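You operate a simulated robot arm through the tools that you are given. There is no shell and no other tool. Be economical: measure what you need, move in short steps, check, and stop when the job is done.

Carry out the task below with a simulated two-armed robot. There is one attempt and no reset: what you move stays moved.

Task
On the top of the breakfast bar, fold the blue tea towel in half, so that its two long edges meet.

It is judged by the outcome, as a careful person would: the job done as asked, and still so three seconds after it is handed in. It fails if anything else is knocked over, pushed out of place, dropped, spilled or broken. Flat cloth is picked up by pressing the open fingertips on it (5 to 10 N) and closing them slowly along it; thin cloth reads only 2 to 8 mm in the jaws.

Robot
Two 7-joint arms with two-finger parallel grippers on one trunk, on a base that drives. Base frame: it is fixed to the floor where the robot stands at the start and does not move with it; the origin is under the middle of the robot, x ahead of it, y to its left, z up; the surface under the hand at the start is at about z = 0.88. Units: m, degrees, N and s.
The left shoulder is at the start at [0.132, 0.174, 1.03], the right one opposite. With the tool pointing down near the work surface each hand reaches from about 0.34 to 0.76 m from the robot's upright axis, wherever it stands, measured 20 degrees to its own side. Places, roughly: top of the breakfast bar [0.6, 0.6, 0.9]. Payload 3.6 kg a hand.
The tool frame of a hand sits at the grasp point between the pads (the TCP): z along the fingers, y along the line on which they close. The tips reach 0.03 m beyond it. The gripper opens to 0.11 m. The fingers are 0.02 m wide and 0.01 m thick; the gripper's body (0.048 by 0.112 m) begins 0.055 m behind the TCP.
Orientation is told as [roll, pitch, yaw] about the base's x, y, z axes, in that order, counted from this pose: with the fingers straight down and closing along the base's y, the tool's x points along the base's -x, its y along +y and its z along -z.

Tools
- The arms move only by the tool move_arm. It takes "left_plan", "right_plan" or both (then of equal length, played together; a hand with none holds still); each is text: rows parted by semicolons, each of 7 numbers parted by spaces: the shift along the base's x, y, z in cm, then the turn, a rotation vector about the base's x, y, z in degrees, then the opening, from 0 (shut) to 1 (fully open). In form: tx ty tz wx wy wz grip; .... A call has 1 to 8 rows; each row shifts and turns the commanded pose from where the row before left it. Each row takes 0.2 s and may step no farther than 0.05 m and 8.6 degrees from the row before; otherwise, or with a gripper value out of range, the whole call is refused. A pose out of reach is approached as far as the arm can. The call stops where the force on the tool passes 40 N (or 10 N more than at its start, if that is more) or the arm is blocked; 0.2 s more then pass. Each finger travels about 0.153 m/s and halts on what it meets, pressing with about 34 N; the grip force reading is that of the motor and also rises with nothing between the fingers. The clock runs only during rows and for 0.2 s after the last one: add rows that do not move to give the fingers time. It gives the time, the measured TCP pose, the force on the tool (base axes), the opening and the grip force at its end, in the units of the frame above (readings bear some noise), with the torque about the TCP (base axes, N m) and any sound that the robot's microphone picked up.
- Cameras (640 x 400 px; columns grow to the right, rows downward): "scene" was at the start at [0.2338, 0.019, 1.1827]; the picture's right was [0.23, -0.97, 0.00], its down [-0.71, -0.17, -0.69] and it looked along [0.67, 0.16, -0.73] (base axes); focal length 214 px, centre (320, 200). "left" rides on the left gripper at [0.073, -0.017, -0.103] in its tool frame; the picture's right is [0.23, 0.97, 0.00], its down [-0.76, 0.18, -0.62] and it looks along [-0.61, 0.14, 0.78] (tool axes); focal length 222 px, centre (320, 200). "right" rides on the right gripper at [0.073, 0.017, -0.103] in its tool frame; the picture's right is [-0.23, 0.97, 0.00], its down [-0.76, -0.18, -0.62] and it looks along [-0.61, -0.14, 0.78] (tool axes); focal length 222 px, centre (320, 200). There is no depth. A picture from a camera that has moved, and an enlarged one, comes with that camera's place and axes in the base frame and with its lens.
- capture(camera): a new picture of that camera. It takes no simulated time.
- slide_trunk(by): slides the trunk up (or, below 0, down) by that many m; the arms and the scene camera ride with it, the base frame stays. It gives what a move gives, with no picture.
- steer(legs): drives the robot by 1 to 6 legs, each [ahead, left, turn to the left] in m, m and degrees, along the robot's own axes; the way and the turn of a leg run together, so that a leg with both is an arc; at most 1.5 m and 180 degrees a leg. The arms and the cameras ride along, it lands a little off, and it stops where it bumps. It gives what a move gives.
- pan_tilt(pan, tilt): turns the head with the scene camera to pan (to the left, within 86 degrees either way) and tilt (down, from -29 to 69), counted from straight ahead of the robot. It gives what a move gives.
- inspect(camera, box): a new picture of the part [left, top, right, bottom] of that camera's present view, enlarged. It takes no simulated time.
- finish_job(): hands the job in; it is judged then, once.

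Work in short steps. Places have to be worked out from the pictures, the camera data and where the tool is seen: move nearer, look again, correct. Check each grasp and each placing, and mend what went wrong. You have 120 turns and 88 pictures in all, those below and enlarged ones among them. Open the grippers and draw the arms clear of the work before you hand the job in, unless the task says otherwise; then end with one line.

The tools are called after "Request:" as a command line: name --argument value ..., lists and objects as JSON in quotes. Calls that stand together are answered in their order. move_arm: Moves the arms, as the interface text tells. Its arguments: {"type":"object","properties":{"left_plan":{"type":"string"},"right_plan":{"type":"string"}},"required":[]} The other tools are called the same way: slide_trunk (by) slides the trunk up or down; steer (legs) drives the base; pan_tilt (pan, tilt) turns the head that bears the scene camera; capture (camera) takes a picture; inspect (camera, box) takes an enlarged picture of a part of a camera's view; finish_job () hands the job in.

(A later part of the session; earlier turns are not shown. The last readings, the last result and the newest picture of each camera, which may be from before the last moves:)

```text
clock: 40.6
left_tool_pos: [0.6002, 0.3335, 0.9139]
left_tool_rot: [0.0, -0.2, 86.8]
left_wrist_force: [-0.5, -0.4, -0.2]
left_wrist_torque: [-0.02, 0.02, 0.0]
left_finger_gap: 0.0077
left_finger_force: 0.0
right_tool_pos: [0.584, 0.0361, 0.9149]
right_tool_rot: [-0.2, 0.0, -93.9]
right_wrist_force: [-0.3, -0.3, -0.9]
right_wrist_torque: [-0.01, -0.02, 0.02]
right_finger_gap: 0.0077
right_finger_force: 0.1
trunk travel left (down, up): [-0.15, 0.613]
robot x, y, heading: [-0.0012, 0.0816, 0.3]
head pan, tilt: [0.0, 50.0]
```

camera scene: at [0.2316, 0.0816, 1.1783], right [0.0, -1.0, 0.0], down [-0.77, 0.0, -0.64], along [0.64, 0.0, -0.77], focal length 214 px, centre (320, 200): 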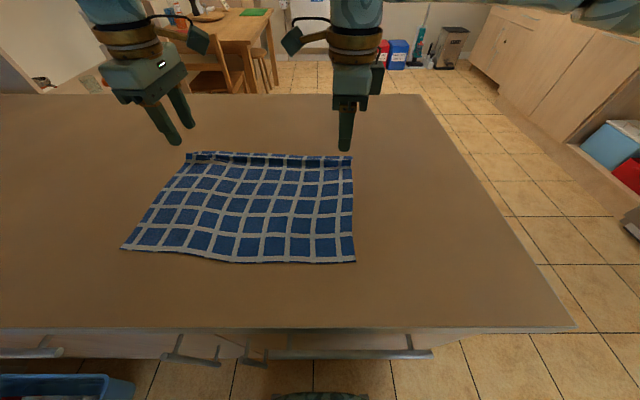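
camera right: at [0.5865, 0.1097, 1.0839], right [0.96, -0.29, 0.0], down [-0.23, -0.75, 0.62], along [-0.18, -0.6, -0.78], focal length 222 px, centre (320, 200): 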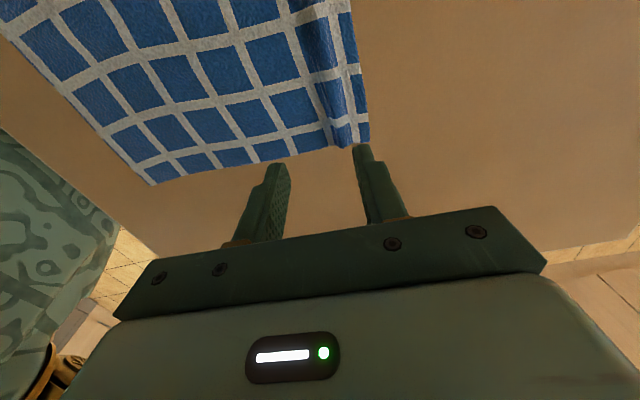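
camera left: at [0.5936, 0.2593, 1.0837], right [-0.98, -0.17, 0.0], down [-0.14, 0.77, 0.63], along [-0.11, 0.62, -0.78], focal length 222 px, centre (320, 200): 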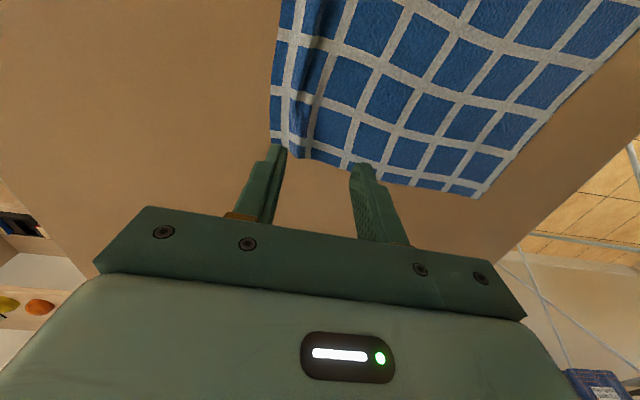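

I press to light contact, then open slowly along the table to spread the ridge.

Request:
move_arm --left_plan "0 0 -0.42 0 0 0 0.07;0 0 0 0 0 0 0.07;0 0 0 0 0 0 0.12;0 0 0 0 0 0 0.17;0 0 0 0 0 0 0.22;0 0 0 0 0 0 0.27;0 0 0 0 0 0 0.32" --right_plan "0 0 -0.47 0 0 0 0.07;0 0 0 0 0 0 0.07;0 0 0 0 0 0 0.12;0 0 0 0 0 0 0.17;0 0 0 0 0 0 0.22;0 0 0 0 0 0 0.27;0 0 0 0 0 0 0.32"

Request:
move_arm --left_plan "0 0 1 0 0 0 0.32;0 0 4 0 0 0 0.32" --right_plan "0 0 1 0 0 0 0.32;0 0 4 0 0 0 0.32"

Request:
capture --camera "scene"

Request:
capture --camera "right"

Request:
capture --camera "left"

```text
clock: 42.2
left_tool_pos: [0.5996, 0.3332, 0.9118]
left_tool_rot: [-0.2, -0.1, 86.8]
left_wrist_force: [-0.9, -0.1, 3.3]
left_wrist_torque: [0.0, -0.02, -0.02]
left_finger_gap: 0.034
left_finger_force: 0.1
right_tool_pos: [0.5831, 0.0374, 0.9109]
right_tool_rot: [0.0, 0.0, -93.9]
right_wrist_force: [-1.6, 0.0, 12.8]
right_wrist_torque: [-0.06, -0.02, 0.02]
right_finger_gap: 0.0305
right_finger_force: 0.0
trunk travel left (down, up): [-0.15, 0.613]
robot x, y, heading: [-0.0028, 0.0798, 0.0]
head pan, tilt: [0.0, 50.0]
```

```text
clock: 42.8
left_tool_pos: [0.5981, 0.3344, 0.962]
left_tool_rot: [-0.1, -0.2, 86.9]
left_wrist_force: [-0.6, -0.5, -0.6]
left_wrist_torque: [-0.04, -0.02, -0.01]
left_finger_gap: 0.0351
left_finger_force: 0.2
right_tool_pos: [0.5845, 0.0369, 0.9602]
right_tool_rot: [0.0, -0.2, -93.8]
right_wrist_force: [-0.1, 0.8, 0.8]
right_wrist_torque: [-0.04, -0.01, 0.0]
right_finger_gap: 0.0354
right_finger_force: 0.2
trunk travel left (down, up): [-0.15, 0.613]
robot x, y, heading: [0.0029, 0.0807, 0.0]
head pan, tilt: [0.0, 50.0]
```

```text
61 pictures are left
camera scene: at [0.2314, 0.0816, 1.1783], right [0.0, -1.0, 0.0], down [-0.77, 0.0, -0.64], along [0.64, 0.0, -0.77], focal length 214 px, centre (320, 200)
```

scene: 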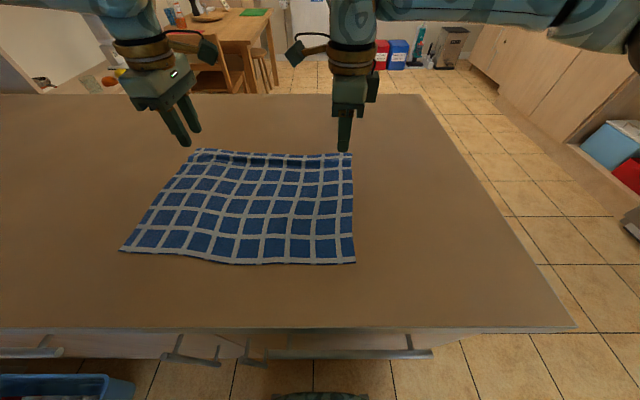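

```text
60 pictures are left
camera right: at [0.6052, 0.109, 1.064], right [0.96, -0.29, 0.0], down [-0.23, -0.75, 0.62], along [-0.18, -0.6, -0.78], focal length 222 px, centre (320, 200)
```

right: 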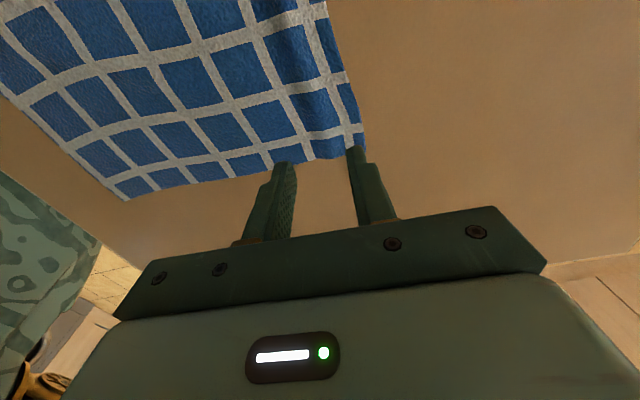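

```text
59 pictures are left
camera left: at [0.6124, 0.2597, 1.0643], right [-0.98, -0.17, 0.0], down [-0.14, 0.77, 0.63], along [-0.11, 0.62, -0.78], focal length 222 px, centre (320, 200)
```

left: 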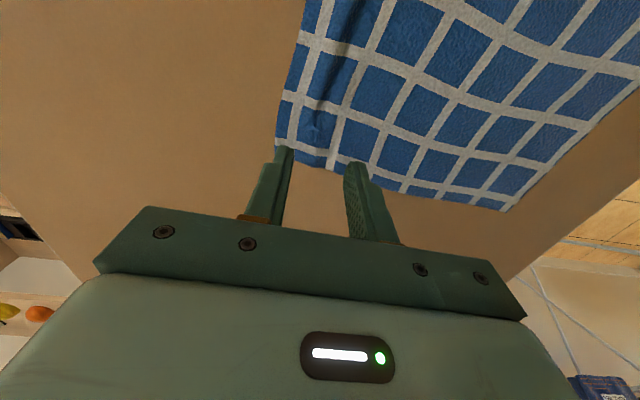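

Pressing and opening spreads the cloth back almost flat, a useful trick for later. Corners are now about (0.620,0.021) and (0.636,0.365). I turn both hands back to yaw -3°, so they close along the edge, just inside it.

Request:
move_arm --left_plan "0.3 0 0 0 0 -8.2 0.3;0.3 0 0 0 0 -8.2 0.3;0.3 0 0 0 0 -8.2 0.3;0.3 0 0 0 0 -8.2 0.3;0.3 0 0 0 0 -8.2 0.3;0.3 0 0 0 0 -8.2 0.3" --right_plan "0.3 0.2 0 0 0 8.25 0.3;0.3 0.2 0 0 0 8.25 0.3;0.3 0.2 0 0 0 8.25 0.3;0.3 0.2 0 0 0 8.25 0.3;0.3 0.2 0 0 0 8.25 0.3;0.3 0.2 0 0 0 8.25 0.3"

Request:
move_arm --left_plan "0.3 0 0 0 0 -8.2 0.3;0.2 0 0 0 0 -8.2 0.3;0 0 0 0 0 -8.2 0.3;0 0 0 0 0 -8.2 0.3;0 0 0 0 0 -8.2 0.3;0 0 0 0 0 0 0.3" --right_plan "0.3 0.2 0 0 0 8.25 0.3;0.2 0.2 0 0 0 8.25 0.3;0 0 0 0 0 8.25 0.3;0 0 0 0 0 8.25 0.3;0 0 0 0 0 8.25 0.3;0 0 0 0 0 0 0.3"

Request:
capture --camera "right"

Request:
capture --camera "left"

```text
clock: 44.2
left_tool_pos: [0.6181, 0.3338, 0.9602]
left_tool_rot: [0.0, -0.3, 37.4]
left_wrist_force: [0.2, 0.0, 0.4]
left_wrist_torque: [0.03, -0.01, 0.01]
left_finger_gap: 0.0327
left_finger_force: 0.1
right_tool_pos: [0.6032, 0.0515, 0.9598]
right_tool_rot: [0.0, 0.2, -44.3]
right_wrist_force: [0.3, -0.2, -0.2]
right_wrist_torque: [0.04, -0.03, 0.01]
right_finger_gap: 0.033
right_finger_force: 0.1
trunk travel left (down, up): [-0.15, 0.613]
robot x, y, heading: [0.0018, 0.0818, 0.3]
head pan, tilt: [0.0, 50.0]
```

```text
clock: 45.6
left_tool_pos: [0.6239, 0.3338, 0.9612]
left_tool_rot: [0.0, -0.2, -3.5]
left_wrist_force: [0.4, 0.2, 0.2]
left_wrist_torque: [-0.02, -0.01, 0.0]
left_finger_gap: 0.0331
left_finger_force: 0.1
right_tool_pos: [0.6072, 0.0531, 0.9591]
right_tool_rot: [0.0, 0.0, -3.0]
right_wrist_force: [-0.8, -0.9, -0.1]
right_wrist_torque: [-0.01, 0.0, 0.0]
right_finger_gap: 0.0329
right_finger_force: 0.1
trunk travel left (down, up): [-0.15, 0.613]
robot x, y, heading: [0.0003, 0.0774, 0.1]
head pan, tilt: [0.0, 50.0]
```

```text
58 pictures are left
camera right: at [0.5365, 0.0751, 1.0634], right [0.28, 0.96, 0.0], down [0.75, -0.22, 0.62], along [0.6, -0.17, -0.78], focal length 222 px, centre (320, 200)
```

right: 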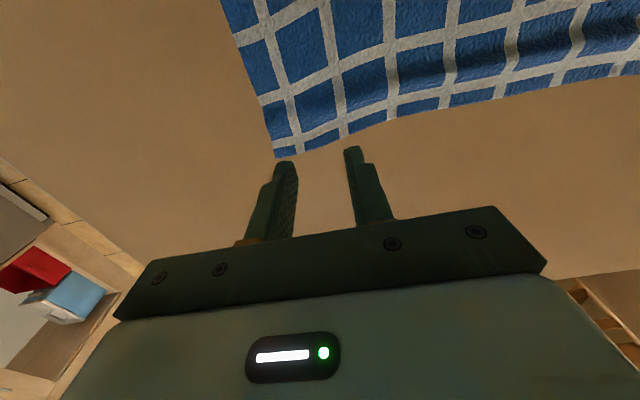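

```text
57 pictures are left
camera left: at [0.5506, 0.3212, 1.0629], right [-0.17, 0.99, 0.0], down [0.77, 0.13, 0.62], along [0.62, 0.1, -0.78], focal length 222 px, centre (320, 200)
```

left: 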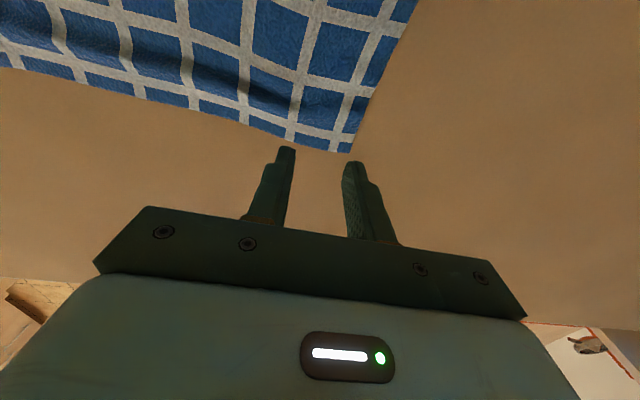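

Both hands are about 1 cm inside the edge; the left needs a shift of -0.8 cm in y. I lower to the contact height of about 0.911.

Request:
move_arm --left_plan "0 -0.8 -1.5 0 0 0 0.3;0 0 -1.5 0 0 0 0.3;0 0 -1.5 0 0 0 0.3;0 0 -0.5 0 0 0 0.3;0 0 0 0 0 0 0.3" --right_plan "0 -0.3 -1.5 0 0 0 0.3;0 0 -1.5 0 0 0 0.3;0 0 -1.4 0 0 0 0.3;0 0 -0.4 0 0 0 0.3;0 0 0 0 0 0 0.3"

Request:
inspect --camera "right" --box '[200, 80, 440, 230]'

Request:
inspect --camera "left" --box '[200, 80, 440, 230]'

```text
clock: 46.8
left_tool_pos: [0.6234, 0.3277, 0.9111]
left_tool_rot: [0.0, -0.2, -3.4]
left_wrist_force: [0.8, -0.8, 5.8]
left_wrist_torque: [0.04, -0.07, -0.01]
left_finger_gap: 0.0331
left_finger_force: 0.1
right_tool_pos: [0.6075, 0.0505, 0.9131]
right_tool_rot: [0.0, 0.0, -3.1]
right_wrist_force: [0.0, -0.4, -0.2]
right_wrist_torque: [-0.01, 0.0, -0.01]
right_finger_gap: 0.0326
right_finger_force: 0.1
trunk travel left (down, up): [-0.15, 0.613]
robot x, y, heading: [0.0021, 0.0844, 0.3]
head pan, tilt: [0.0, 50.0]
```

```text
2.67 times, centred on (320, 155) of right
camera zoom: at [0.5362, 0.0718, 1.0154], right [0.28, 0.96, 0.0], down [0.75, -0.22, 0.62], along [0.6, -0.17, -0.78], focal length 592 px, centre (320, 320)
```

zoom: 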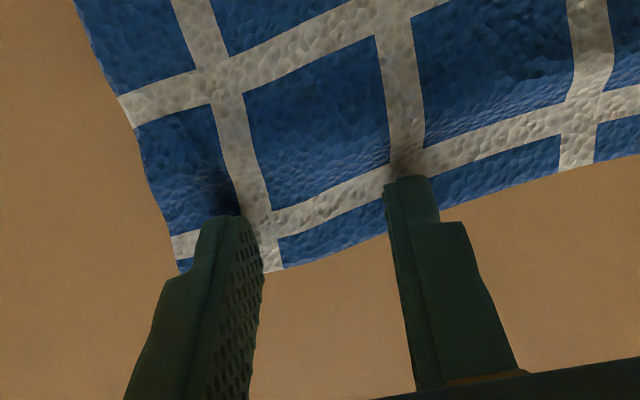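

```text
2.67 times, centred on (320, 155) of left
camera zoom: at [0.5501, 0.3133, 1.0136], right [-0.17, 0.99, 0.0], down [0.77, 0.13, 0.63], along [0.62, 0.1, -0.78], focal length 592 px, centre (320, 320)
```

zoom: 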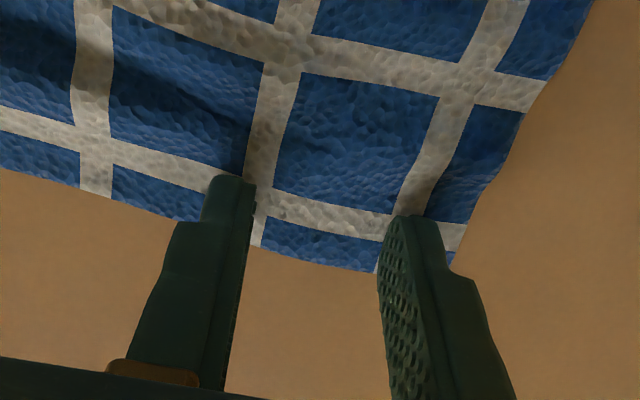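

The placement is good: the fingertips sit on the edge strip. I bring the right to contact and close both slowly.

Request:
move_arm --left_plan "0 0 -0.05 0 0 0 0.3;0 0 0 0 0 0 0.3;0 0 0 0 0 0 0.25;0 0 0 0 0 0 0.2;0 0 0 0 0 0 0.16;0 0 0 0 0 0 0.12" --right_plan "0 0 -0.27 0 0 0 0.3;0 0 0 0 0 0 0.3;0 0 0 0 0 0 0.25;0 0 0 0 0 0 0.2;0 0 0 0 0 0 0.16;0 0 0 0 0 0 0.12"

Request:
inspect --camera "right" --box '[200, 80, 440, 230]'

Request:
inspect --camera "left" --box '[200, 80, 440, 230]'

```text
clock: 48.2
left_tool_pos: [0.6207, 0.3268, 0.9116]
left_tool_rot: [-0.1, -0.3, -3.4]
left_wrist_force: [0.5, -0.4, 3.0]
left_wrist_torque: [-0.01, -0.01, 0.0]
left_finger_gap: 0.0131
left_finger_force: 0.1
right_tool_pos: [0.6066, 0.0499, 0.911]
right_tool_rot: [0.0, -0.2, -3.1]
right_wrist_force: [0.4, -0.1, 24.7]
right_wrist_torque: [0.03, -0.03, -0.02]
right_finger_gap: 0.0111
right_finger_force: 0.0
trunk travel left (down, up): [-0.15, 0.613]
robot x, y, heading: [-0.0012, 0.0844, 0.4]
head pan, tilt: [0.0, 50.0]
```

```text
2.67 times, centred on (320, 155) of right
camera zoom: at [0.5346, 0.0722, 1.0145], right [0.28, 0.96, 0.0], down [0.75, -0.22, 0.63], along [0.6, -0.17, -0.78], focal length 592 px, centre (320, 320)
```

zoom: 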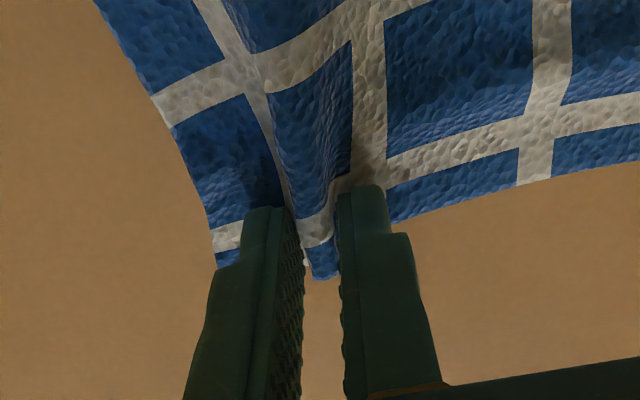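

```text
2.67 times, centred on (320, 155) of left
camera zoom: at [0.5484, 0.3138, 1.0137], right [-0.17, 0.99, 0.0], down [0.77, 0.13, 0.63], along [0.62, 0.1, -0.78], focal length 592 px, centre (320, 320)
```

zoom: 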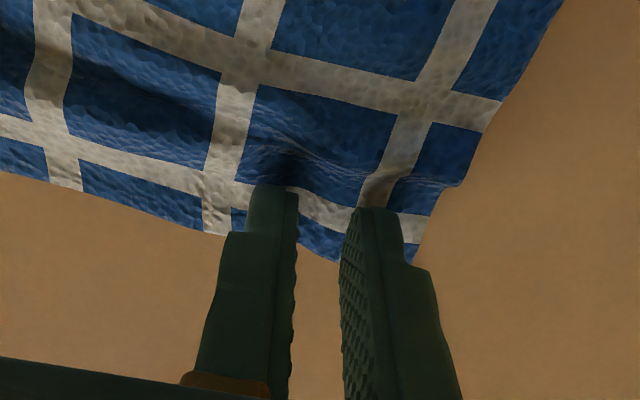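

The right is gathering well. The left slid without a ridge because it pressed too lightly, so I finish the right and reopen the left, pressing a bit more before closing.

Request:
move_arm --left_plan "0.2 0 0.5 0 0 0 0.3;0 0 0 0 0 0 0.3;0 0 -0.7 0 0 0 0.3;0 0 0 0 0 0 0.3" --right_plan "0 0 0.1 0 0 0 0.08;0 0 0 0 0 0 0.04;0 0 0 0 0 0 0;0 0 0 0 0 0 0"

```text
clock: 49.2
left_tool_pos: [0.6241, 0.326, 0.9105]
left_tool_rot: [-0.1, -0.4, -3.4]
left_wrist_force: [0.2, 1.7, 19.3]
left_wrist_torque: [0.25, 0.0, 0.01]
left_finger_gap: 0.0331
left_finger_force: 0.4
right_tool_pos: [0.6055, 0.0502, 0.9117]
right_tool_rot: [0.0, -0.1, -3.1]
right_wrist_force: [2.1, -0.6, 13.4]
right_wrist_torque: [0.01, -0.05, 0.0]
right_finger_gap: 0.0064
right_finger_force: 34.1
trunk travel left (down, up): [-0.15, 0.613]
robot x, y, heading: [0.0006, 0.0866, -0.1]
head pan, tilt: [0.0, 50.0]
```

The right holds 6.4 mm. The left now presses at 19 N; I ease it slightly and close.

Request:
move_arm --left_plan "0 0 0.06 0 0 0 0.3;0 0 0 0 0 0 0.25;0 0 0 0 0 0 0.2;0 0 0 0 0 0 0.16;0 0 0 0 0 0 0.12;0 0 0 0 0 0 0.08;0 0 0 0 0 0 0.03;0 0 0 0 0 0 0"

Request:
inspect --camera "left" --box '[200, 80, 440, 230]'

Request:
inspect --camera "right" --box '[200, 80, 440, 230]'

```text
clock: 51.0
left_tool_pos: [0.6237, 0.3252, 0.9117]
left_tool_rot: [-0.1, -0.4, -3.4]
left_wrist_force: [-2.2, -3.6, 30.5]
left_wrist_torque: [-0.04, 0.06, 0.01]
left_finger_gap: 0.0022
left_finger_force: 34.2
right_tool_pos: [0.605, 0.0515, 0.9113]
right_tool_rot: [0.0, 0.0, -3.2]
right_wrist_force: [1.1, 3.8, 1.9]
right_wrist_torque: [0.13, -0.01, -0.01]
right_finger_gap: 0.0064
right_finger_force: 33.7
trunk travel left (down, up): [-0.15, 0.613]
robot x, y, heading: [-0.0011, 0.082, 0.3]
head pan, tilt: [0.0, 50.0]
```

```text
2.67 times, centred on (320, 155) of left
camera zoom: at [0.5501, 0.3122, 1.0132], right [-0.17, 0.99, 0.0], down [0.77, 0.13, 0.63], along [0.62, 0.1, -0.78], focal length 592 px, centre (320, 320)
```

zoom: 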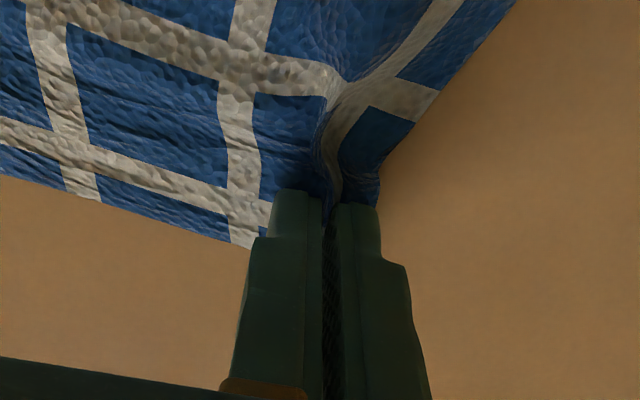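

```text
2.67 times, centred on (320, 155) of right
camera zoom: at [0.5334, 0.0713, 1.0149], right [0.28, 0.96, 0.0], down [0.75, -0.22, 0.62], along [0.6, -0.17, -0.78], focal length 592 px, centre (320, 320)
```

zoom: 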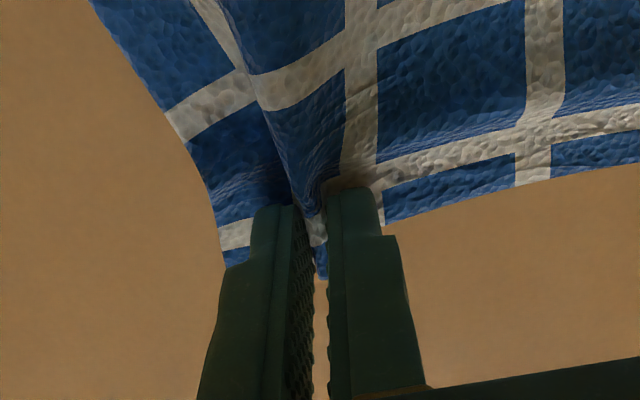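

Both corners are gripped (right 6.4 mm, left 2.2 mm). I lift along an arc toward the fold line (x≈0.49–0.51) and check.

Request:
move_arm --left_plan "-0.2 0 1.3 0 0 0 0;-0.3 0 1.3 0 0 0 0;-0.6 0 1.4 0 0 0 0;-1.2 0 1.5 0 0 0 0;-1.4 0 1.5 0 0 0 0;0 0 0 0 0 0 0" --right_plan "-0.2 0 1.3 0 0 0 0;-0.3 0 1.3 0 0 0 0;-0.6 0 1.4 0 0 0 0;-1.2 0 1.5 0 0 0 0;-1.4 0 1.5 0 0 0 0;0 0 0 0 0 0 0"

Request:
capture --camera "scene"

```text
clock: 52.4
left_tool_pos: [0.5898, 0.3274, 0.9785]
left_tool_rot: [-0.2, -0.1, -3.5]
left_wrist_force: [-0.4, -4.3, 0.1]
left_wrist_torque: [-0.12, -0.01, 0.02]
left_finger_gap: 0.0021
left_finger_force: 33.9
right_tool_pos: [0.5705, 0.0529, 0.9803]
right_tool_rot: [0.0, 0.1, -3.2]
right_wrist_force: [0.5, 4.9, -0.2]
right_wrist_torque: [0.14, 0.0, -0.04]
right_finger_gap: 0.0065
right_finger_force: 34.0
trunk travel left (down, up): [-0.15, 0.613]
robot x, y, heading: [-0.0021, 0.0816, -0.0]
head pan, tilt: [0.0, 50.0]
```

```text
50 pictures are left
camera scene: at [0.2334, 0.0817, 1.1777], right [0.0, -1.0, 0.0], down [-0.77, 0.0, -0.64], along [0.64, 0.0, -0.77], focal length 214 px, centre (320, 200)
```

scene: 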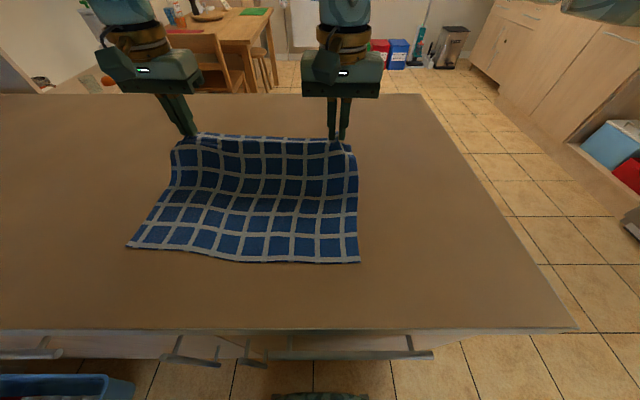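

Both corners hold, and the cloth is taut between the hands (about 4.5 N). I ease them together slightly and continue up over the fold line, starting the forward tilt.

Request:
move_arm --left_plan "-1.8 -0.2 1.0 0 0 0 0;-1.8 -0.2 1.0 0 0 0 0;-2.1 0 0.8 0 -8 0 0;-2.1 0 0.4 0 -8 0 0;-1.4 0 -0.2 0 -8 0 0;-1.4 0 -0.3 0 -8 0 0;0 0 0 0 0 0 0" --right_plan "-1.8 0.2 1.0 0 0 0 0;-1.8 0.2 1.0 0 0 0 0;-2.1 0 0.8 0 -8 0 0;-2.1 0 0.4 0 -8 0 0;-1.4 0 -0.2 0 -8 0 0;-1.4 0 -0.3 0 -8 0 0;0 0 0 0 0 0 0"

Request:
capture --camera "scene"

```text
clock: 54.0
left_tool_pos: [0.4828, 0.3232, 1.0057]
left_tool_rot: [2.0, -32.0, -3.9]
left_wrist_force: [0.5, -1.2, 0.0]
left_wrist_torque: [0.0, 0.03, -0.01]
left_finger_gap: 0.002
left_finger_force: 33.9
right_tool_pos: [0.4658, 0.0553, 1.0079]
right_tool_rot: [2.0, -32.0, -3.7]
right_wrist_force: [-0.4, -0.1, 0.8]
right_wrist_torque: [0.0, 0.0, 0.01]
right_finger_gap: 0.0061
right_finger_force: 33.5
trunk travel left (down, up): [-0.15, 0.613]
robot x, y, heading: [-0.0029, 0.0802, -0.2]
head pan, tilt: [0.0, 50.0]
```

```text
49 pictures are left
camera scene: at [0.2333, 0.0816, 1.1777], right [0.0, -1.0, 0.0], down [-0.77, 0.0, -0.64], along [0.64, 0.0, -0.77], focal length 214 px, centre (320, 200)
```

scene: 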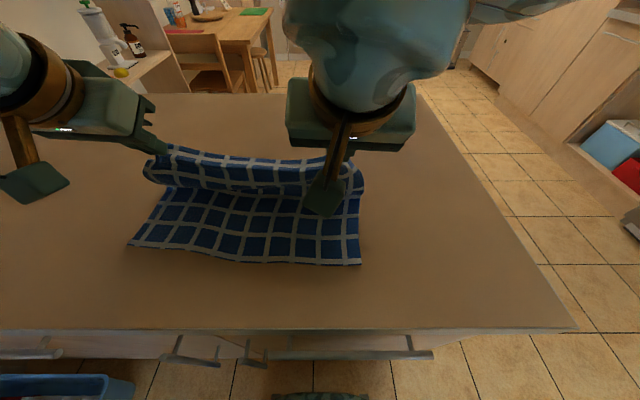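

The cloth follows nicely over the fold line. Now I alternate small base reversals with lowering and tilting, so the hands trace the arc toward the near edge without overreaching.

Request:
steer --legs '[[-0.035, 0, 0]]'

Request:
move_arm --left_plan "-0.3 0 -0.5 0 -8 0 0;-0.3 0 -0.5 0 -8 0 0" --right_plan "-0.3 0 -0.5 0 -8 0 0;-0.3 0 -0.5 0 -8 0 0"

Request:
steer --legs '[[-0.03, 0, 0]]'

Request:
move_arm --left_plan "-0.3 0 -1.1 0 -8 0 0;-0.3 0 -1.1 0 -8 0 0" --right_plan "-0.3 0 -1.1 0 -8 0 0;-0.3 0 -1.1 0 -8 0 0"

Request:
capture --camera "scene"

```text
clock: 54.9
left_tool_pos: [0.4461, 0.3221, 1.0066]
left_tool_rot: [2.1, -32.2, -4.1]
left_wrist_force: [-1.1, -0.1, -0.1]
left_wrist_torque: [0.0, 0.01, 0.0]
left_finger_gap: 0.0017
left_finger_force: 34.6
right_tool_pos: [0.428, 0.0548, 1.0081]
right_tool_rot: [1.9, -32.0, -3.7]
right_wrist_force: [-0.2, -0.6, 0.1]
right_wrist_torque: [-0.02, -0.03, 0.0]
right_finger_gap: 0.006
right_finger_force: 34.0
trunk travel left (down, up): [-0.15, 0.613]
robot x, y, heading: [-0.0337, 0.0851, 0.0]
head pan, tilt: [0.0, 50.0]
```

```text
clock: 55.5
left_tool_pos: [0.4589, 0.3231, 1.0041]
left_tool_rot: [3.7, -47.8, -5.0]
left_wrist_force: [0.3, -0.9, 0.2]
left_wrist_torque: [0.01, 0.0, -0.01]
left_finger_gap: 0.0022
left_finger_force: 33.6
left hand out of reach, approached as far as the arm can: row 2
right_tool_pos: [0.4238, 0.0551, 0.9975]
right_tool_rot: [3.4, -48.0, -4.7]
right_wrist_force: [-0.5, 1.5, 0.4]
right_wrist_torque: [-0.02, -0.01, -0.02]
right_finger_gap: 0.0064
right_finger_force: 34.6
trunk travel left (down, up): [-0.15, 0.613]
robot x, y, heading: [-0.0384, 0.082, 0.1]
head pan, tilt: [0.0, 50.0]
```

```text
clock: 56.3
left_tool_pos: [0.4276, 0.322, 1.0057]
left_tool_rot: [3.7, -48.1, -5.1]
left_wrist_force: [-0.7, -0.9, 0.2]
left_wrist_torque: [-0.02, 0.0, 0.0]
left_finger_gap: 0.002
left_finger_force: 34.2
right_tool_pos: [0.3898, 0.0547, 0.9994]
right_tool_rot: [3.5, -48.0, -4.8]
right_wrist_force: [-1.0, -0.3, -0.7]
right_wrist_torque: [-0.01, 0.0, -0.03]
right_finger_gap: 0.0062
right_finger_force: 34.2
trunk travel left (down, up): [-0.15, 0.613]
robot x, y, heading: [-0.0678, 0.0809, 0.4]
head pan, tilt: [0.0, 50.0]
```

```text
clock: 56.9
left_tool_pos: [0.4735, 0.3218, 0.9966]
left_tool_rot: [6.6, -63.8, -7.5]
left_wrist_force: [-4.1, -11.8, -1.2]
left_wrist_torque: [-0.21, 0.1, -0.37]
left_finger_gap: 0.002
left_finger_force: 33.7
left hand out of reach, approached as far as the arm can: row 1, 2
right_tool_pos: [0.389, 0.056, 0.9757]
right_tool_rot: [6.6, -63.9, -7.3]
right_wrist_force: [5.2, 12.1, 0.4]
right_wrist_torque: [0.23, -0.14, 0.24]
right_finger_gap: 0.0067
right_finger_force: 33.9
trunk travel left (down, up): [-0.15, 0.613]
robot x, y, heading: [-0.0628, 0.0799, 0.0]
head pan, tilt: [0.0, 50.0]
```

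```text
48 pictures are left
camera scene: at [0.1678, 0.0825, 1.1778], right [0.0, -1.0, 0.0], down [-0.77, 0.0, -0.64], along [0.64, 0.0, -0.77], focal length 214 px, centre (320, 200)
```

scene: 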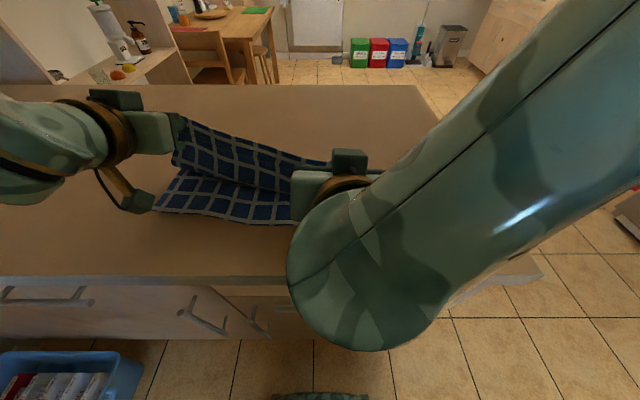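

The left arm hit a limit at the steep tilt and got pushed forward. I reduce its tilt to about -40° and bring it back level with the right.

Request:
move_arm --left_plan "-1.8 0 -0.3 0 8 0 0;-1.8 0 -0.4 0 8 0 0;-1.8 0 -0.4 0 8 0 0;0 0 0 0 0 0 0"

Request:
capture --camera "scene"

```text
clock: 57.9
left_tool_pos: [0.4199, 0.3214, 0.9866]
left_tool_rot: [2.6, -39.9, -4.5]
left_wrist_force: [-0.9, -0.1, -0.3]
left_wrist_torque: [0.0, -0.02, 0.01]
left_finger_gap: 0.0018
left_finger_force: 34.4
right_tool_pos: [0.3869, 0.0548, 0.9761]
right_tool_rot: [6.3, -63.8, -7.1]
right_wrist_force: [-0.3, -0.1, -0.2]
right_wrist_torque: [0.01, -0.01, 0.03]
right_finger_gap: 0.0061
right_finger_force: 34.5
trunk travel left (down, up): [-0.15, 0.613]
robot x, y, heading: [-0.0634, 0.0819, -0.1]
head pan, tilt: [0.0, 50.0]
```

```text
47 pictures are left
camera scene: at [0.1673, 0.0819, 1.1779], right [0.0, -1.0, 0.0], down [-0.77, 0.0, -0.64], along [0.64, 0.0, -0.77], focal length 214 px, centre (320, 200)
```

scene: 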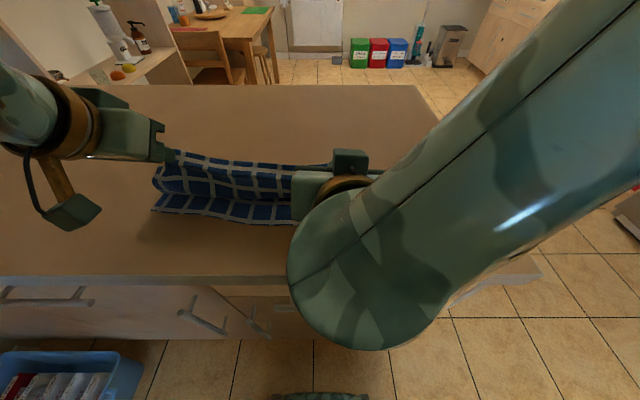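

Both hands are level again, and the near edge barely moved. I continue back and down in two small steps.

Request:
steer --legs '[[-0.02, 0, 0]]'

Request:
move_arm --left_plan "0 0 -1.2 0 0 0 0;0 0 -1.2 0 0 0 0" --right_plan "0 0 -1.2 0 0 0 0;0 0 -1.2 0 0 0 0"

Request:
steer --legs '[[-0.02, 0, 0]]'

Request:
move_arm --left_plan "0 0 -1.2 0 0 0 0;0 0 -1.2 0 0 0 0;0 0 0 0 0 0 0" --right_plan "0 0 -1.2 0 0 0 0;0 0 -1.2 0 0 0 0;0 0 0 0 0 0 0"

Request:
capture --camera "scene"

Request:
capture --camera "left"

Request:
capture --camera "right"

```text
clock: 58.7
left_tool_pos: [0.3991, 0.3209, 0.9867]
left_tool_rot: [2.8, -40.1, -4.4]
left_wrist_force: [-0.3, -0.5, 0.1]
left_wrist_torque: [0.0, 0.02, -0.01]
left_finger_gap: 0.0019
left_finger_force: 33.7
right_tool_pos: [0.3657, 0.0531, 0.9772]
right_tool_rot: [6.5, -63.9, -7.1]
right_wrist_force: [-0.1, 0.1, -0.2]
right_wrist_torque: [-0.01, -0.01, -0.06]
right_finger_gap: 0.0061
right_finger_force: 33.9
trunk travel left (down, up): [-0.15, 0.613]
robot x, y, heading: [-0.087, 0.0813, -0.1]
head pan, tilt: [0.0, 50.0]
```

```text
clock: 59.3
left_tool_pos: [0.4006, 0.3226, 0.9636]
left_tool_rot: [2.7, -40.0, -4.3]
left_wrist_force: [-0.2, -0.9, -0.2]
left_wrist_torque: [0.0, 0.0, 0.02]
left_finger_gap: 0.0021
left_finger_force: 34.1
right_tool_pos: [0.3662, 0.0555, 0.9512]
right_tool_rot: [6.4, -63.8, -7.1]
right_wrist_force: [0.5, -1.0, 0.6]
right_wrist_torque: [-0.01, 0.01, 0.0]
right_finger_gap: 0.0062
right_finger_force: 34.1
trunk travel left (down, up): [-0.15, 0.613]
robot x, y, heading: [-0.0869, 0.0804, -0.2]
head pan, tilt: [0.0, 50.0]
```

```text
clock: 60.1
left_tool_pos: [0.3802, 0.3227, 0.9627]
left_tool_rot: [2.8, -40.2, -4.4]
left_wrist_force: [-1.2, -0.5, 0.5]
left_wrist_torque: [0.01, 0.01, -0.01]
left_finger_gap: 0.0019
left_finger_force: 33.5
right_tool_pos: [0.3452, 0.0541, 0.9537]
right_tool_rot: [6.6, -63.9, -7.1]
right_wrist_force: [0.1, 0.2, 0.5]
right_wrist_torque: [0.0, 0.01, 0.0]
right_finger_gap: 0.006
right_finger_force: 34.1
trunk travel left (down, up): [-0.15, 0.613]
robot x, y, heading: [-0.106, 0.081, -0.1]
head pan, tilt: [0.0, 50.0]
```

```text
clock: 60.9
left_tool_pos: [0.3846, 0.3223, 0.9381]
left_tool_rot: [2.7, -39.8, -4.5]
left_wrist_force: [-0.2, 0.2, 0.5]
left_wrist_torque: [-0.01, 0.0, -0.01]
left_finger_gap: 0.0019
left_finger_force: 33.9
left hand out of reach, approached as far as the arm can: row 2
right_tool_pos: [0.3454, 0.0546, 0.9288]
right_tool_rot: [6.4, -63.8, -7.0]
right_wrist_force: [0.5, -0.7, -0.1]
right_wrist_torque: [0.01, -0.02, -0.01]
right_finger_gap: 0.006
right_finger_force: 34.1
trunk travel left (down, up): [-0.15, 0.613]
robot x, y, heading: [-0.1061, 0.0814, -0.2]
head pan, tilt: [0.0, 50.0]
```

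```text
46 pictures are left
camera scene: at [0.1268, 0.0817, 1.1781], right [0.0, -1.0, 0.0], down [-0.77, 0.0, -0.64], along [0.64, 0.0, -0.77], focal length 214 px, centre (320, 200)
```

scene: 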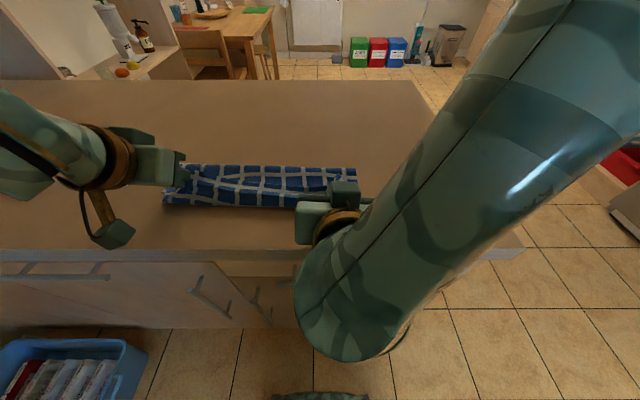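

```text
45 pictures are left
camera left: at [0.2631, 0.3094, 0.9706], right [-0.13, 0.99, -0.11], down [0.19, 0.13, 0.97], along [0.97, 0.1, -0.2], focal length 222 px, centre (320, 200)
```

left: 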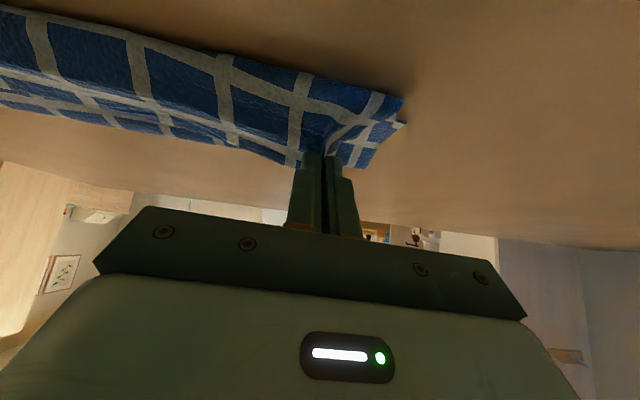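

```text
44 pictures are left
camera right: at [0.222, 0.0757, 0.9095], right [0.12, 0.96, 0.25], down [-0.23, -0.22, 0.95], along [0.97, -0.17, 0.19], focal length 222 px, centre (320, 200)
```

right: 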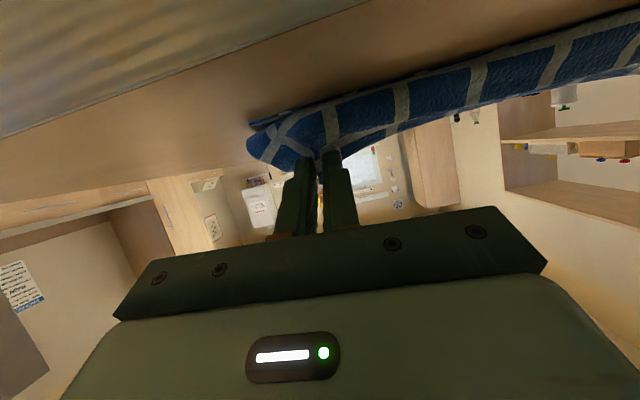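

The upper layer is nearly over the lower edge, with tips about 3.5 cm high. I zoom in to judge the alignment before lowering.

Request:
inspect --camera "scene" --box '[140, 140, 380, 230]'

```text
2.67 times, centred on (260, 185) of scene
camera zoom: at [0.1268, 0.0817, 1.1781], right [0.0, -1.0, 0.0], down [-0.77, 0.0, -0.64], along [0.64, 0.0, -0.77], focal length 572 px, centre (480, 240)
```

zoom: 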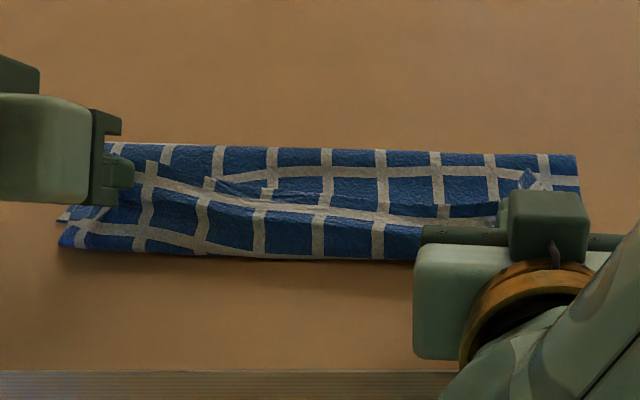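

The upper edge strip curls back toward +x in the fingers, so I check both layers from the low left camera before releasing.

Request:
inspect --camera "left" --box '[0, 0, 440, 200]'

```text
1.45 times, centred on (220, 100) of left
camera zoom: at [0.2631, 0.3094, 0.9706], right [-0.13, 0.99, -0.11], down [0.19, 0.13, 0.97], along [0.97, 0.1, -0.2], focal length 323 px, centre (466, 346)
```

zoom: 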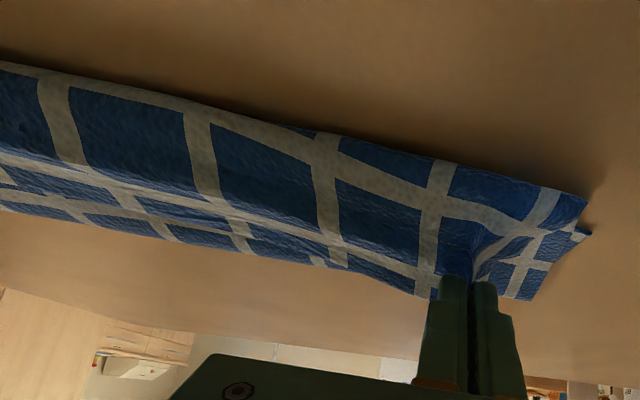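

The lower near-left corner shows at about (0.39,0.374), so the bottom layer hasn't moved. The upper edge needs its curl released. I lower closer (easing the tilt) and open gently.

Request:
move_arm --left_plan "0.2 0 -0.6 0 4 0 0;0.2 0 -0.7 0 4 0 0;0 0 0 0 0 0 0.1;0 0 0 0 0 0 0.2;0 0 0 0 0 0 0.3;0 0 0 0 0 0 0.3" --right_plan "0.3 0 -0.5 0 8 0 0;0.2 0 -0.5 0 8 0 0;0 0 0 0 0 0 0.1;0 0 0 0 0 0 0.2;0 0 0 0 0 0 0.3;0 0 0 0 0 0 0.3"

Request:
inspect --camera "scene" --box '[140, 140, 380, 230]'

Request:
capture --camera "left"

Request:
capture --camera "right"

```text
clock: 62.3
left_tool_pos: [0.3899, 0.3227, 0.9267]
left_tool_rot: [2.0, -32.0, -4.0]
left_wrist_force: [-0.4, 0.0, -0.9]
left_wrist_torque: [-0.01, 0.03, 0.04]
left_finger_gap: 0.0331
left_finger_force: 0.1
right_tool_pos: [0.3513, 0.0557, 0.9183]
right_tool_rot: [3.6, -47.8, -4.7]
right_wrist_force: [0.2, 0.0, -0.9]
right_wrist_torque: [0.02, 0.02, 0.01]
right_finger_gap: 0.0328
right_finger_force: 0.1
trunk travel left (down, up): [-0.15, 0.613]
robot x, y, heading: [-0.1015, 0.0817, 0.2]
head pan, tilt: [0.0, 50.0]
```

```text
2.67 times, centred on (260, 185) of scene
camera zoom: at [0.1271, 0.0817, 1.1779], right [0.0, -1.0, 0.0], down [-0.77, 0.0, -0.64], along [0.64, 0.0, -0.77], focal length 572 px, centre (480, 240)
```

zoom: 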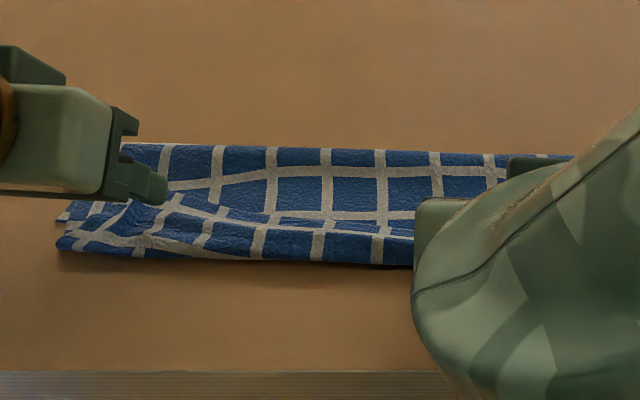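

```text
40 pictures are left
camera left: at [0.273, 0.3098, 0.974], right [-0.14, 0.99, -0.09], down [0.32, 0.13, 0.94], along [0.94, 0.1, -0.34], focal length 222 px, centre (320, 200)
```

left: 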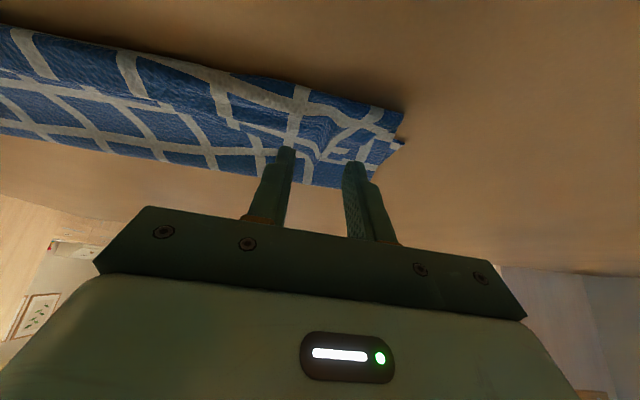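

```text
39 pictures are left
camera right: at [0.2271, 0.0759, 0.9342], right [0.19, 0.96, 0.21], down [0.04, -0.22, 0.97], along [0.98, -0.17, -0.08], focal length 222 px, centre (320, 200)
```

right: 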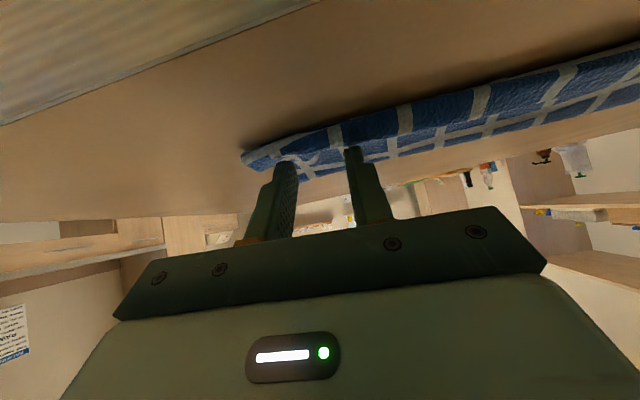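

The curl stays, with the edge strip folded back on top. My new plan is to drag that flap toward -x to unroll it, then re-pinch the edge in its proper orientation and set it on the lower edge. First I retract both hands along the fingers and straighten them to look.

Request:
move_arm --left_plan "-1 0 1.5 0 0 0 0.35;-1 0 2 0 0 0 0.35;0 0 3 0 8 0 0.3;0 0 3 0 8 0 0.3;0 0 1 0 8 0 0.3;0 0 0 0 8 0 0.3" --right_plan "-1 0 1 0 0 0 0.35;-1 0 1.5 0 0 0 0.35;0 -1 3 0 8 0 0.3;0 -1 3 0 8 0 0.3;0 -1 2 0 8 0 0.3;0 -1 1 0 8 0 0.3"

Request:
move_arm --left_plan "0 4 1 0 0 0 0.3;0 4 0 0 0 0 0.3" --right_plan "0 -4 1 0 8 0 0.3;0 -4 0 0 8 0 0.3"

Request:
capture --camera "scene"

Request:
capture --camera "left"

```text
clock: 63.7
left_tool_pos: [0.3703, 0.3231, 1.0309]
left_tool_rot: [-0.2, 0.1, -3.5]
left_wrist_force: [0.3, 0.2, -0.2]
left_wrist_torque: [-0.02, 0.03, -0.03]
left_finger_gap: 0.0328
left_finger_force: 0.0
right_tool_pos: [0.3331, 0.0145, 1.032]
right_tool_rot: [0.8, -15.7, -3.3]
right_wrist_force: [-0.4, 0.7, 0.4]
right_wrist_torque: [0.0, 0.0, 0.0]
right_finger_gap: 0.0329
right_finger_force: 0.0
trunk travel left (down, up): [-0.15, 0.613]
robot x, y, heading: [-0.1104, 0.0835, 0.1]
head pan, tilt: [0.0, 50.0]
```

```text
clock: 64.3
left_tool_pos: [0.3686, 0.4027, 1.0423]
left_tool_rot: [0.0, 0.0, -3.5]
left_wrist_force: [0.2, 0.1, 0.0]
left_wrist_torque: [0.02, 0.0, -0.01]
left_finger_gap: 0.0331
left_finger_force: 0.0
right_tool_pos: [0.3311, -0.0674, 1.042]
right_tool_rot: [0.1, 0.1, -3.1]
right_wrist_force: [0.7, -0.4, -0.7]
right_wrist_torque: [-0.01, 0.03, -0.04]
right_finger_gap: 0.0326
right_finger_force: 0.1
trunk travel left (down, up): [-0.15, 0.613]
robot x, y, heading: [-0.1069, 0.0824, -0.0]
head pan, tilt: [0.0, 50.0]
```

```text
38 pictures are left
camera scene: at [0.1269, 0.0811, 1.178], right [0.0, -1.0, 0.0], down [-0.77, 0.0, -0.64], along [0.64, 0.0, -0.77], focal length 214 px, centre (320, 200)
```

scene: 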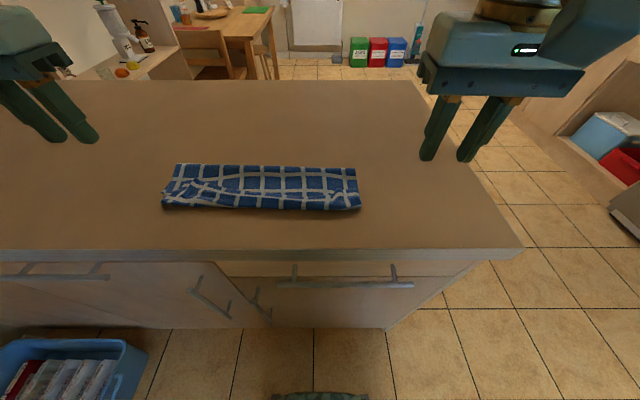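

```text
37 pictures are left
camera left: at [0.2962, 0.3895, 1.1445], right [-0.17, 0.99, 0.0], down [0.77, 0.13, 0.62], along [0.62, 0.1, -0.78], focal length 222 px, centre (320, 200)
```

left: 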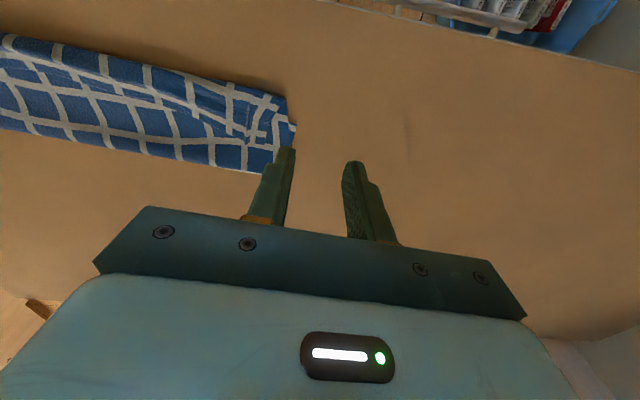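

Request:
inspect --camera "scene" --box '[150, 150, 374, 220]'

Request:
inspect --camera "left" --box '[80, 20, 320, 180]'

```text
2.86 times, centred on (262, 185) of scene
camera zoom: at [0.1269, 0.0811, 1.178], right [0.0, -1.0, 0.0], down [-0.77, 0.0, -0.64], along [0.64, 0.0, -0.77], focal length 613 px, centre (486, 243)
```

zoom: 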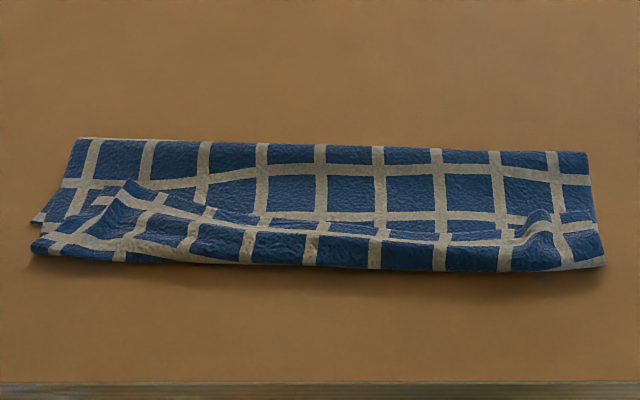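

```text
2.50 times, centred on (200, 100) of left
camera zoom: at [0.2962, 0.3895, 1.1445], right [-0.17, 0.99, 0.0], down [0.77, 0.13, 0.62], along [0.62, 0.1, -0.78], focal length 555 px, centre (620, 450)
```

zoom: 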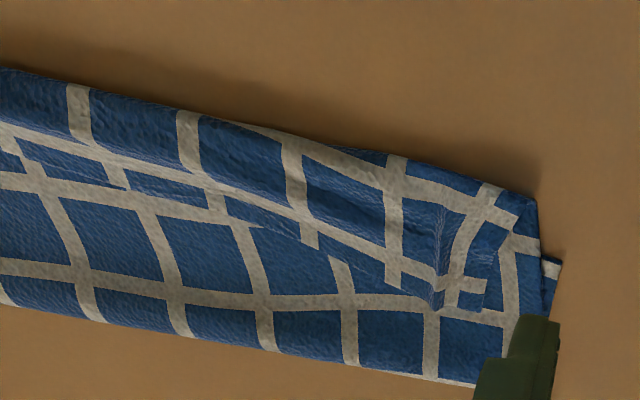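

The picture is clear now: a flap 3–5 cm wide is folded back onto the top layer, with its crest at x≈0.35. I bring closed fingertips over the flap (left about (0.385,0.30), right about (0.368,0.08)) to drag it toward -x.

Request:
move_arm --left_plan "0.4 -2.5 -2 0 0 0 0.1;0.4 -2.5 -3 0 0 0 0;0.4 -2.5 -3 0 0 0 0;0.4 -2.7 -2 0 0 0 0;0 0 -1 0 0 0 0" --right_plan "0.8 3.8 -2 0 0 0 0.1;0.9 3.8 -3 0 0 0 0;1 3.6 -3 0 0 0 0;1 3.5 -2 0 0 0 0;0 0 -1 0 0 0 0"

Request:
move_arm --left_plan "0 0 -0.5 0 0 0 0;0 0 -0.3 0 0 0 0;0 0 0 0 0 0 0" --right_plan "0 0 -0.5 0 0 0 0;0 0 -0.3 0 0 0 0;0 0 0 0 0 0 0"

Request:
capture --camera "scene"

```text
clock: 65.5
left_tool_pos: [0.3851, 0.2993, 0.9334]
left_tool_rot: [-0.1, 0.0, -3.4]
left_wrist_force: [-0.4, 0.4, -0.9]
left_wrist_torque: [0.02, 0.01, 0.02]
left_finger_gap: 0.0
left_finger_force: 33.5
right_tool_pos: [0.368, 0.081, 0.9333]
right_tool_rot: [0.0, 0.0, -3.1]
right_wrist_force: [0.4, 0.2, 0.0]
right_wrist_torque: [-0.03, -0.02, 0.02]
right_finger_gap: 0.0002
right_finger_force: 34.1
trunk travel left (down, up): [-0.15, 0.613]
robot x, y, heading: [-0.104, 0.0802, -0.0]
head pan, tilt: [0.0, 50.0]
```

```text
clock: 66.3
left_tool_pos: [0.386, 0.3012, 0.9237]
left_tool_rot: [-0.1, -0.1, -3.3]
left_wrist_force: [-0.6, 0.8, -0.4]
left_wrist_torque: [0.02, 0.02, 0.0]
left_finger_gap: 0.0
left_finger_force: 33.5
right_tool_pos: [0.3688, 0.0809, 0.926]
right_tool_rot: [0.0, 0.0, -3.1]
right_wrist_force: [-1.1, -0.7, 0.1]
right_wrist_torque: [0.02, 0.02, -0.02]
right_finger_gap: 0.0
right_finger_force: 33.9
trunk travel left (down, up): [-0.15, 0.613]
robot x, y, heading: [-0.1015, 0.0831, -0.1]
head pan, tilt: [0.0, 50.0]
```

```text
34 pictures are left
camera scene: at [0.1272, 0.0817, 1.1779], right [0.0, -1.0, 0.0], down [-0.77, 0.0, -0.64], along [0.64, 0.0, -0.77], focal length 214 px, centre (320, 200)
```

scene: 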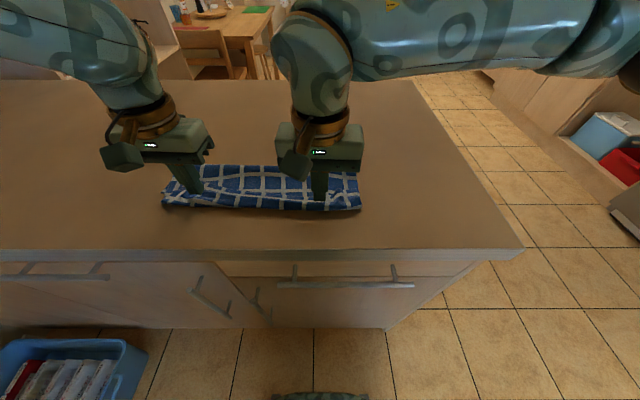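

There is no contact yet, so I lower until both read a light press.

Request:
move_arm --left_plan "0 0 -0.5 0 0 0 0;0 0 -0.3 0 0 0 0;0 0 0 0 0 0 0" --right_plan "0 0 -0.6 0 0 0 0;0 0 -0.4 0 0 0 0;0 0 0 0 0 0 0"

```text
clock: 67.1
left_tool_pos: [0.3854, 0.2999, 0.9149]
left_tool_rot: [-0.2, -0.1, -3.4]
left_wrist_force: [-1.2, -0.6, 0.2]
left_wrist_torque: [-0.03, -0.01, -0.02]
left_finger_gap: 0.0003
left_finger_force: 33.6
right_tool_pos: [0.3685, 0.081, 0.9157]
right_tool_rot: [0.1, 0.0, -3.1]
right_wrist_force: [-0.3, 0.2, 1.2]
right_wrist_torque: [0.01, 0.05, -0.02]
right_finger_gap: 0.0
right_finger_force: 34.2
trunk travel left (down, up): [-0.15, 0.613]
robot x, y, heading: [-0.1038, 0.0817, 0.1]
head pan, tilt: [0.0, 50.0]
```

Request:
move_arm --left_plan "0 0 -0.2 0 0 0 0;0 0 0 0 0 0 0" --right_plan "0 0 -0.2 0 0 0 0;0 0 0 0 0 0 0"

```text
clock: 67.7
left_tool_pos: [0.3858, 0.2999, 0.9121]
left_tool_rot: [-0.1, -0.1, -3.4]
left_wrist_force: [0.0, -0.2, 1.2]
left_wrist_torque: [-0.02, 0.02, 0.0]
left_finger_gap: 0.0
left_finger_force: 34.0
right_tool_pos: [0.3683, 0.0806, 0.9134]
right_tool_rot: [-0.1, 0.0, -3.1]
right_wrist_force: [1.2, 1.3, 4.2]
right_wrist_torque: [0.02, 0.01, -0.02]
right_finger_gap: 0.0
right_finger_force: 34.3
trunk travel left (down, up): [-0.15, 0.613]
robot x, y, heading: [-0.1105, 0.0824, -0.2]
head pan, tilt: [0.0, 50.0]
```

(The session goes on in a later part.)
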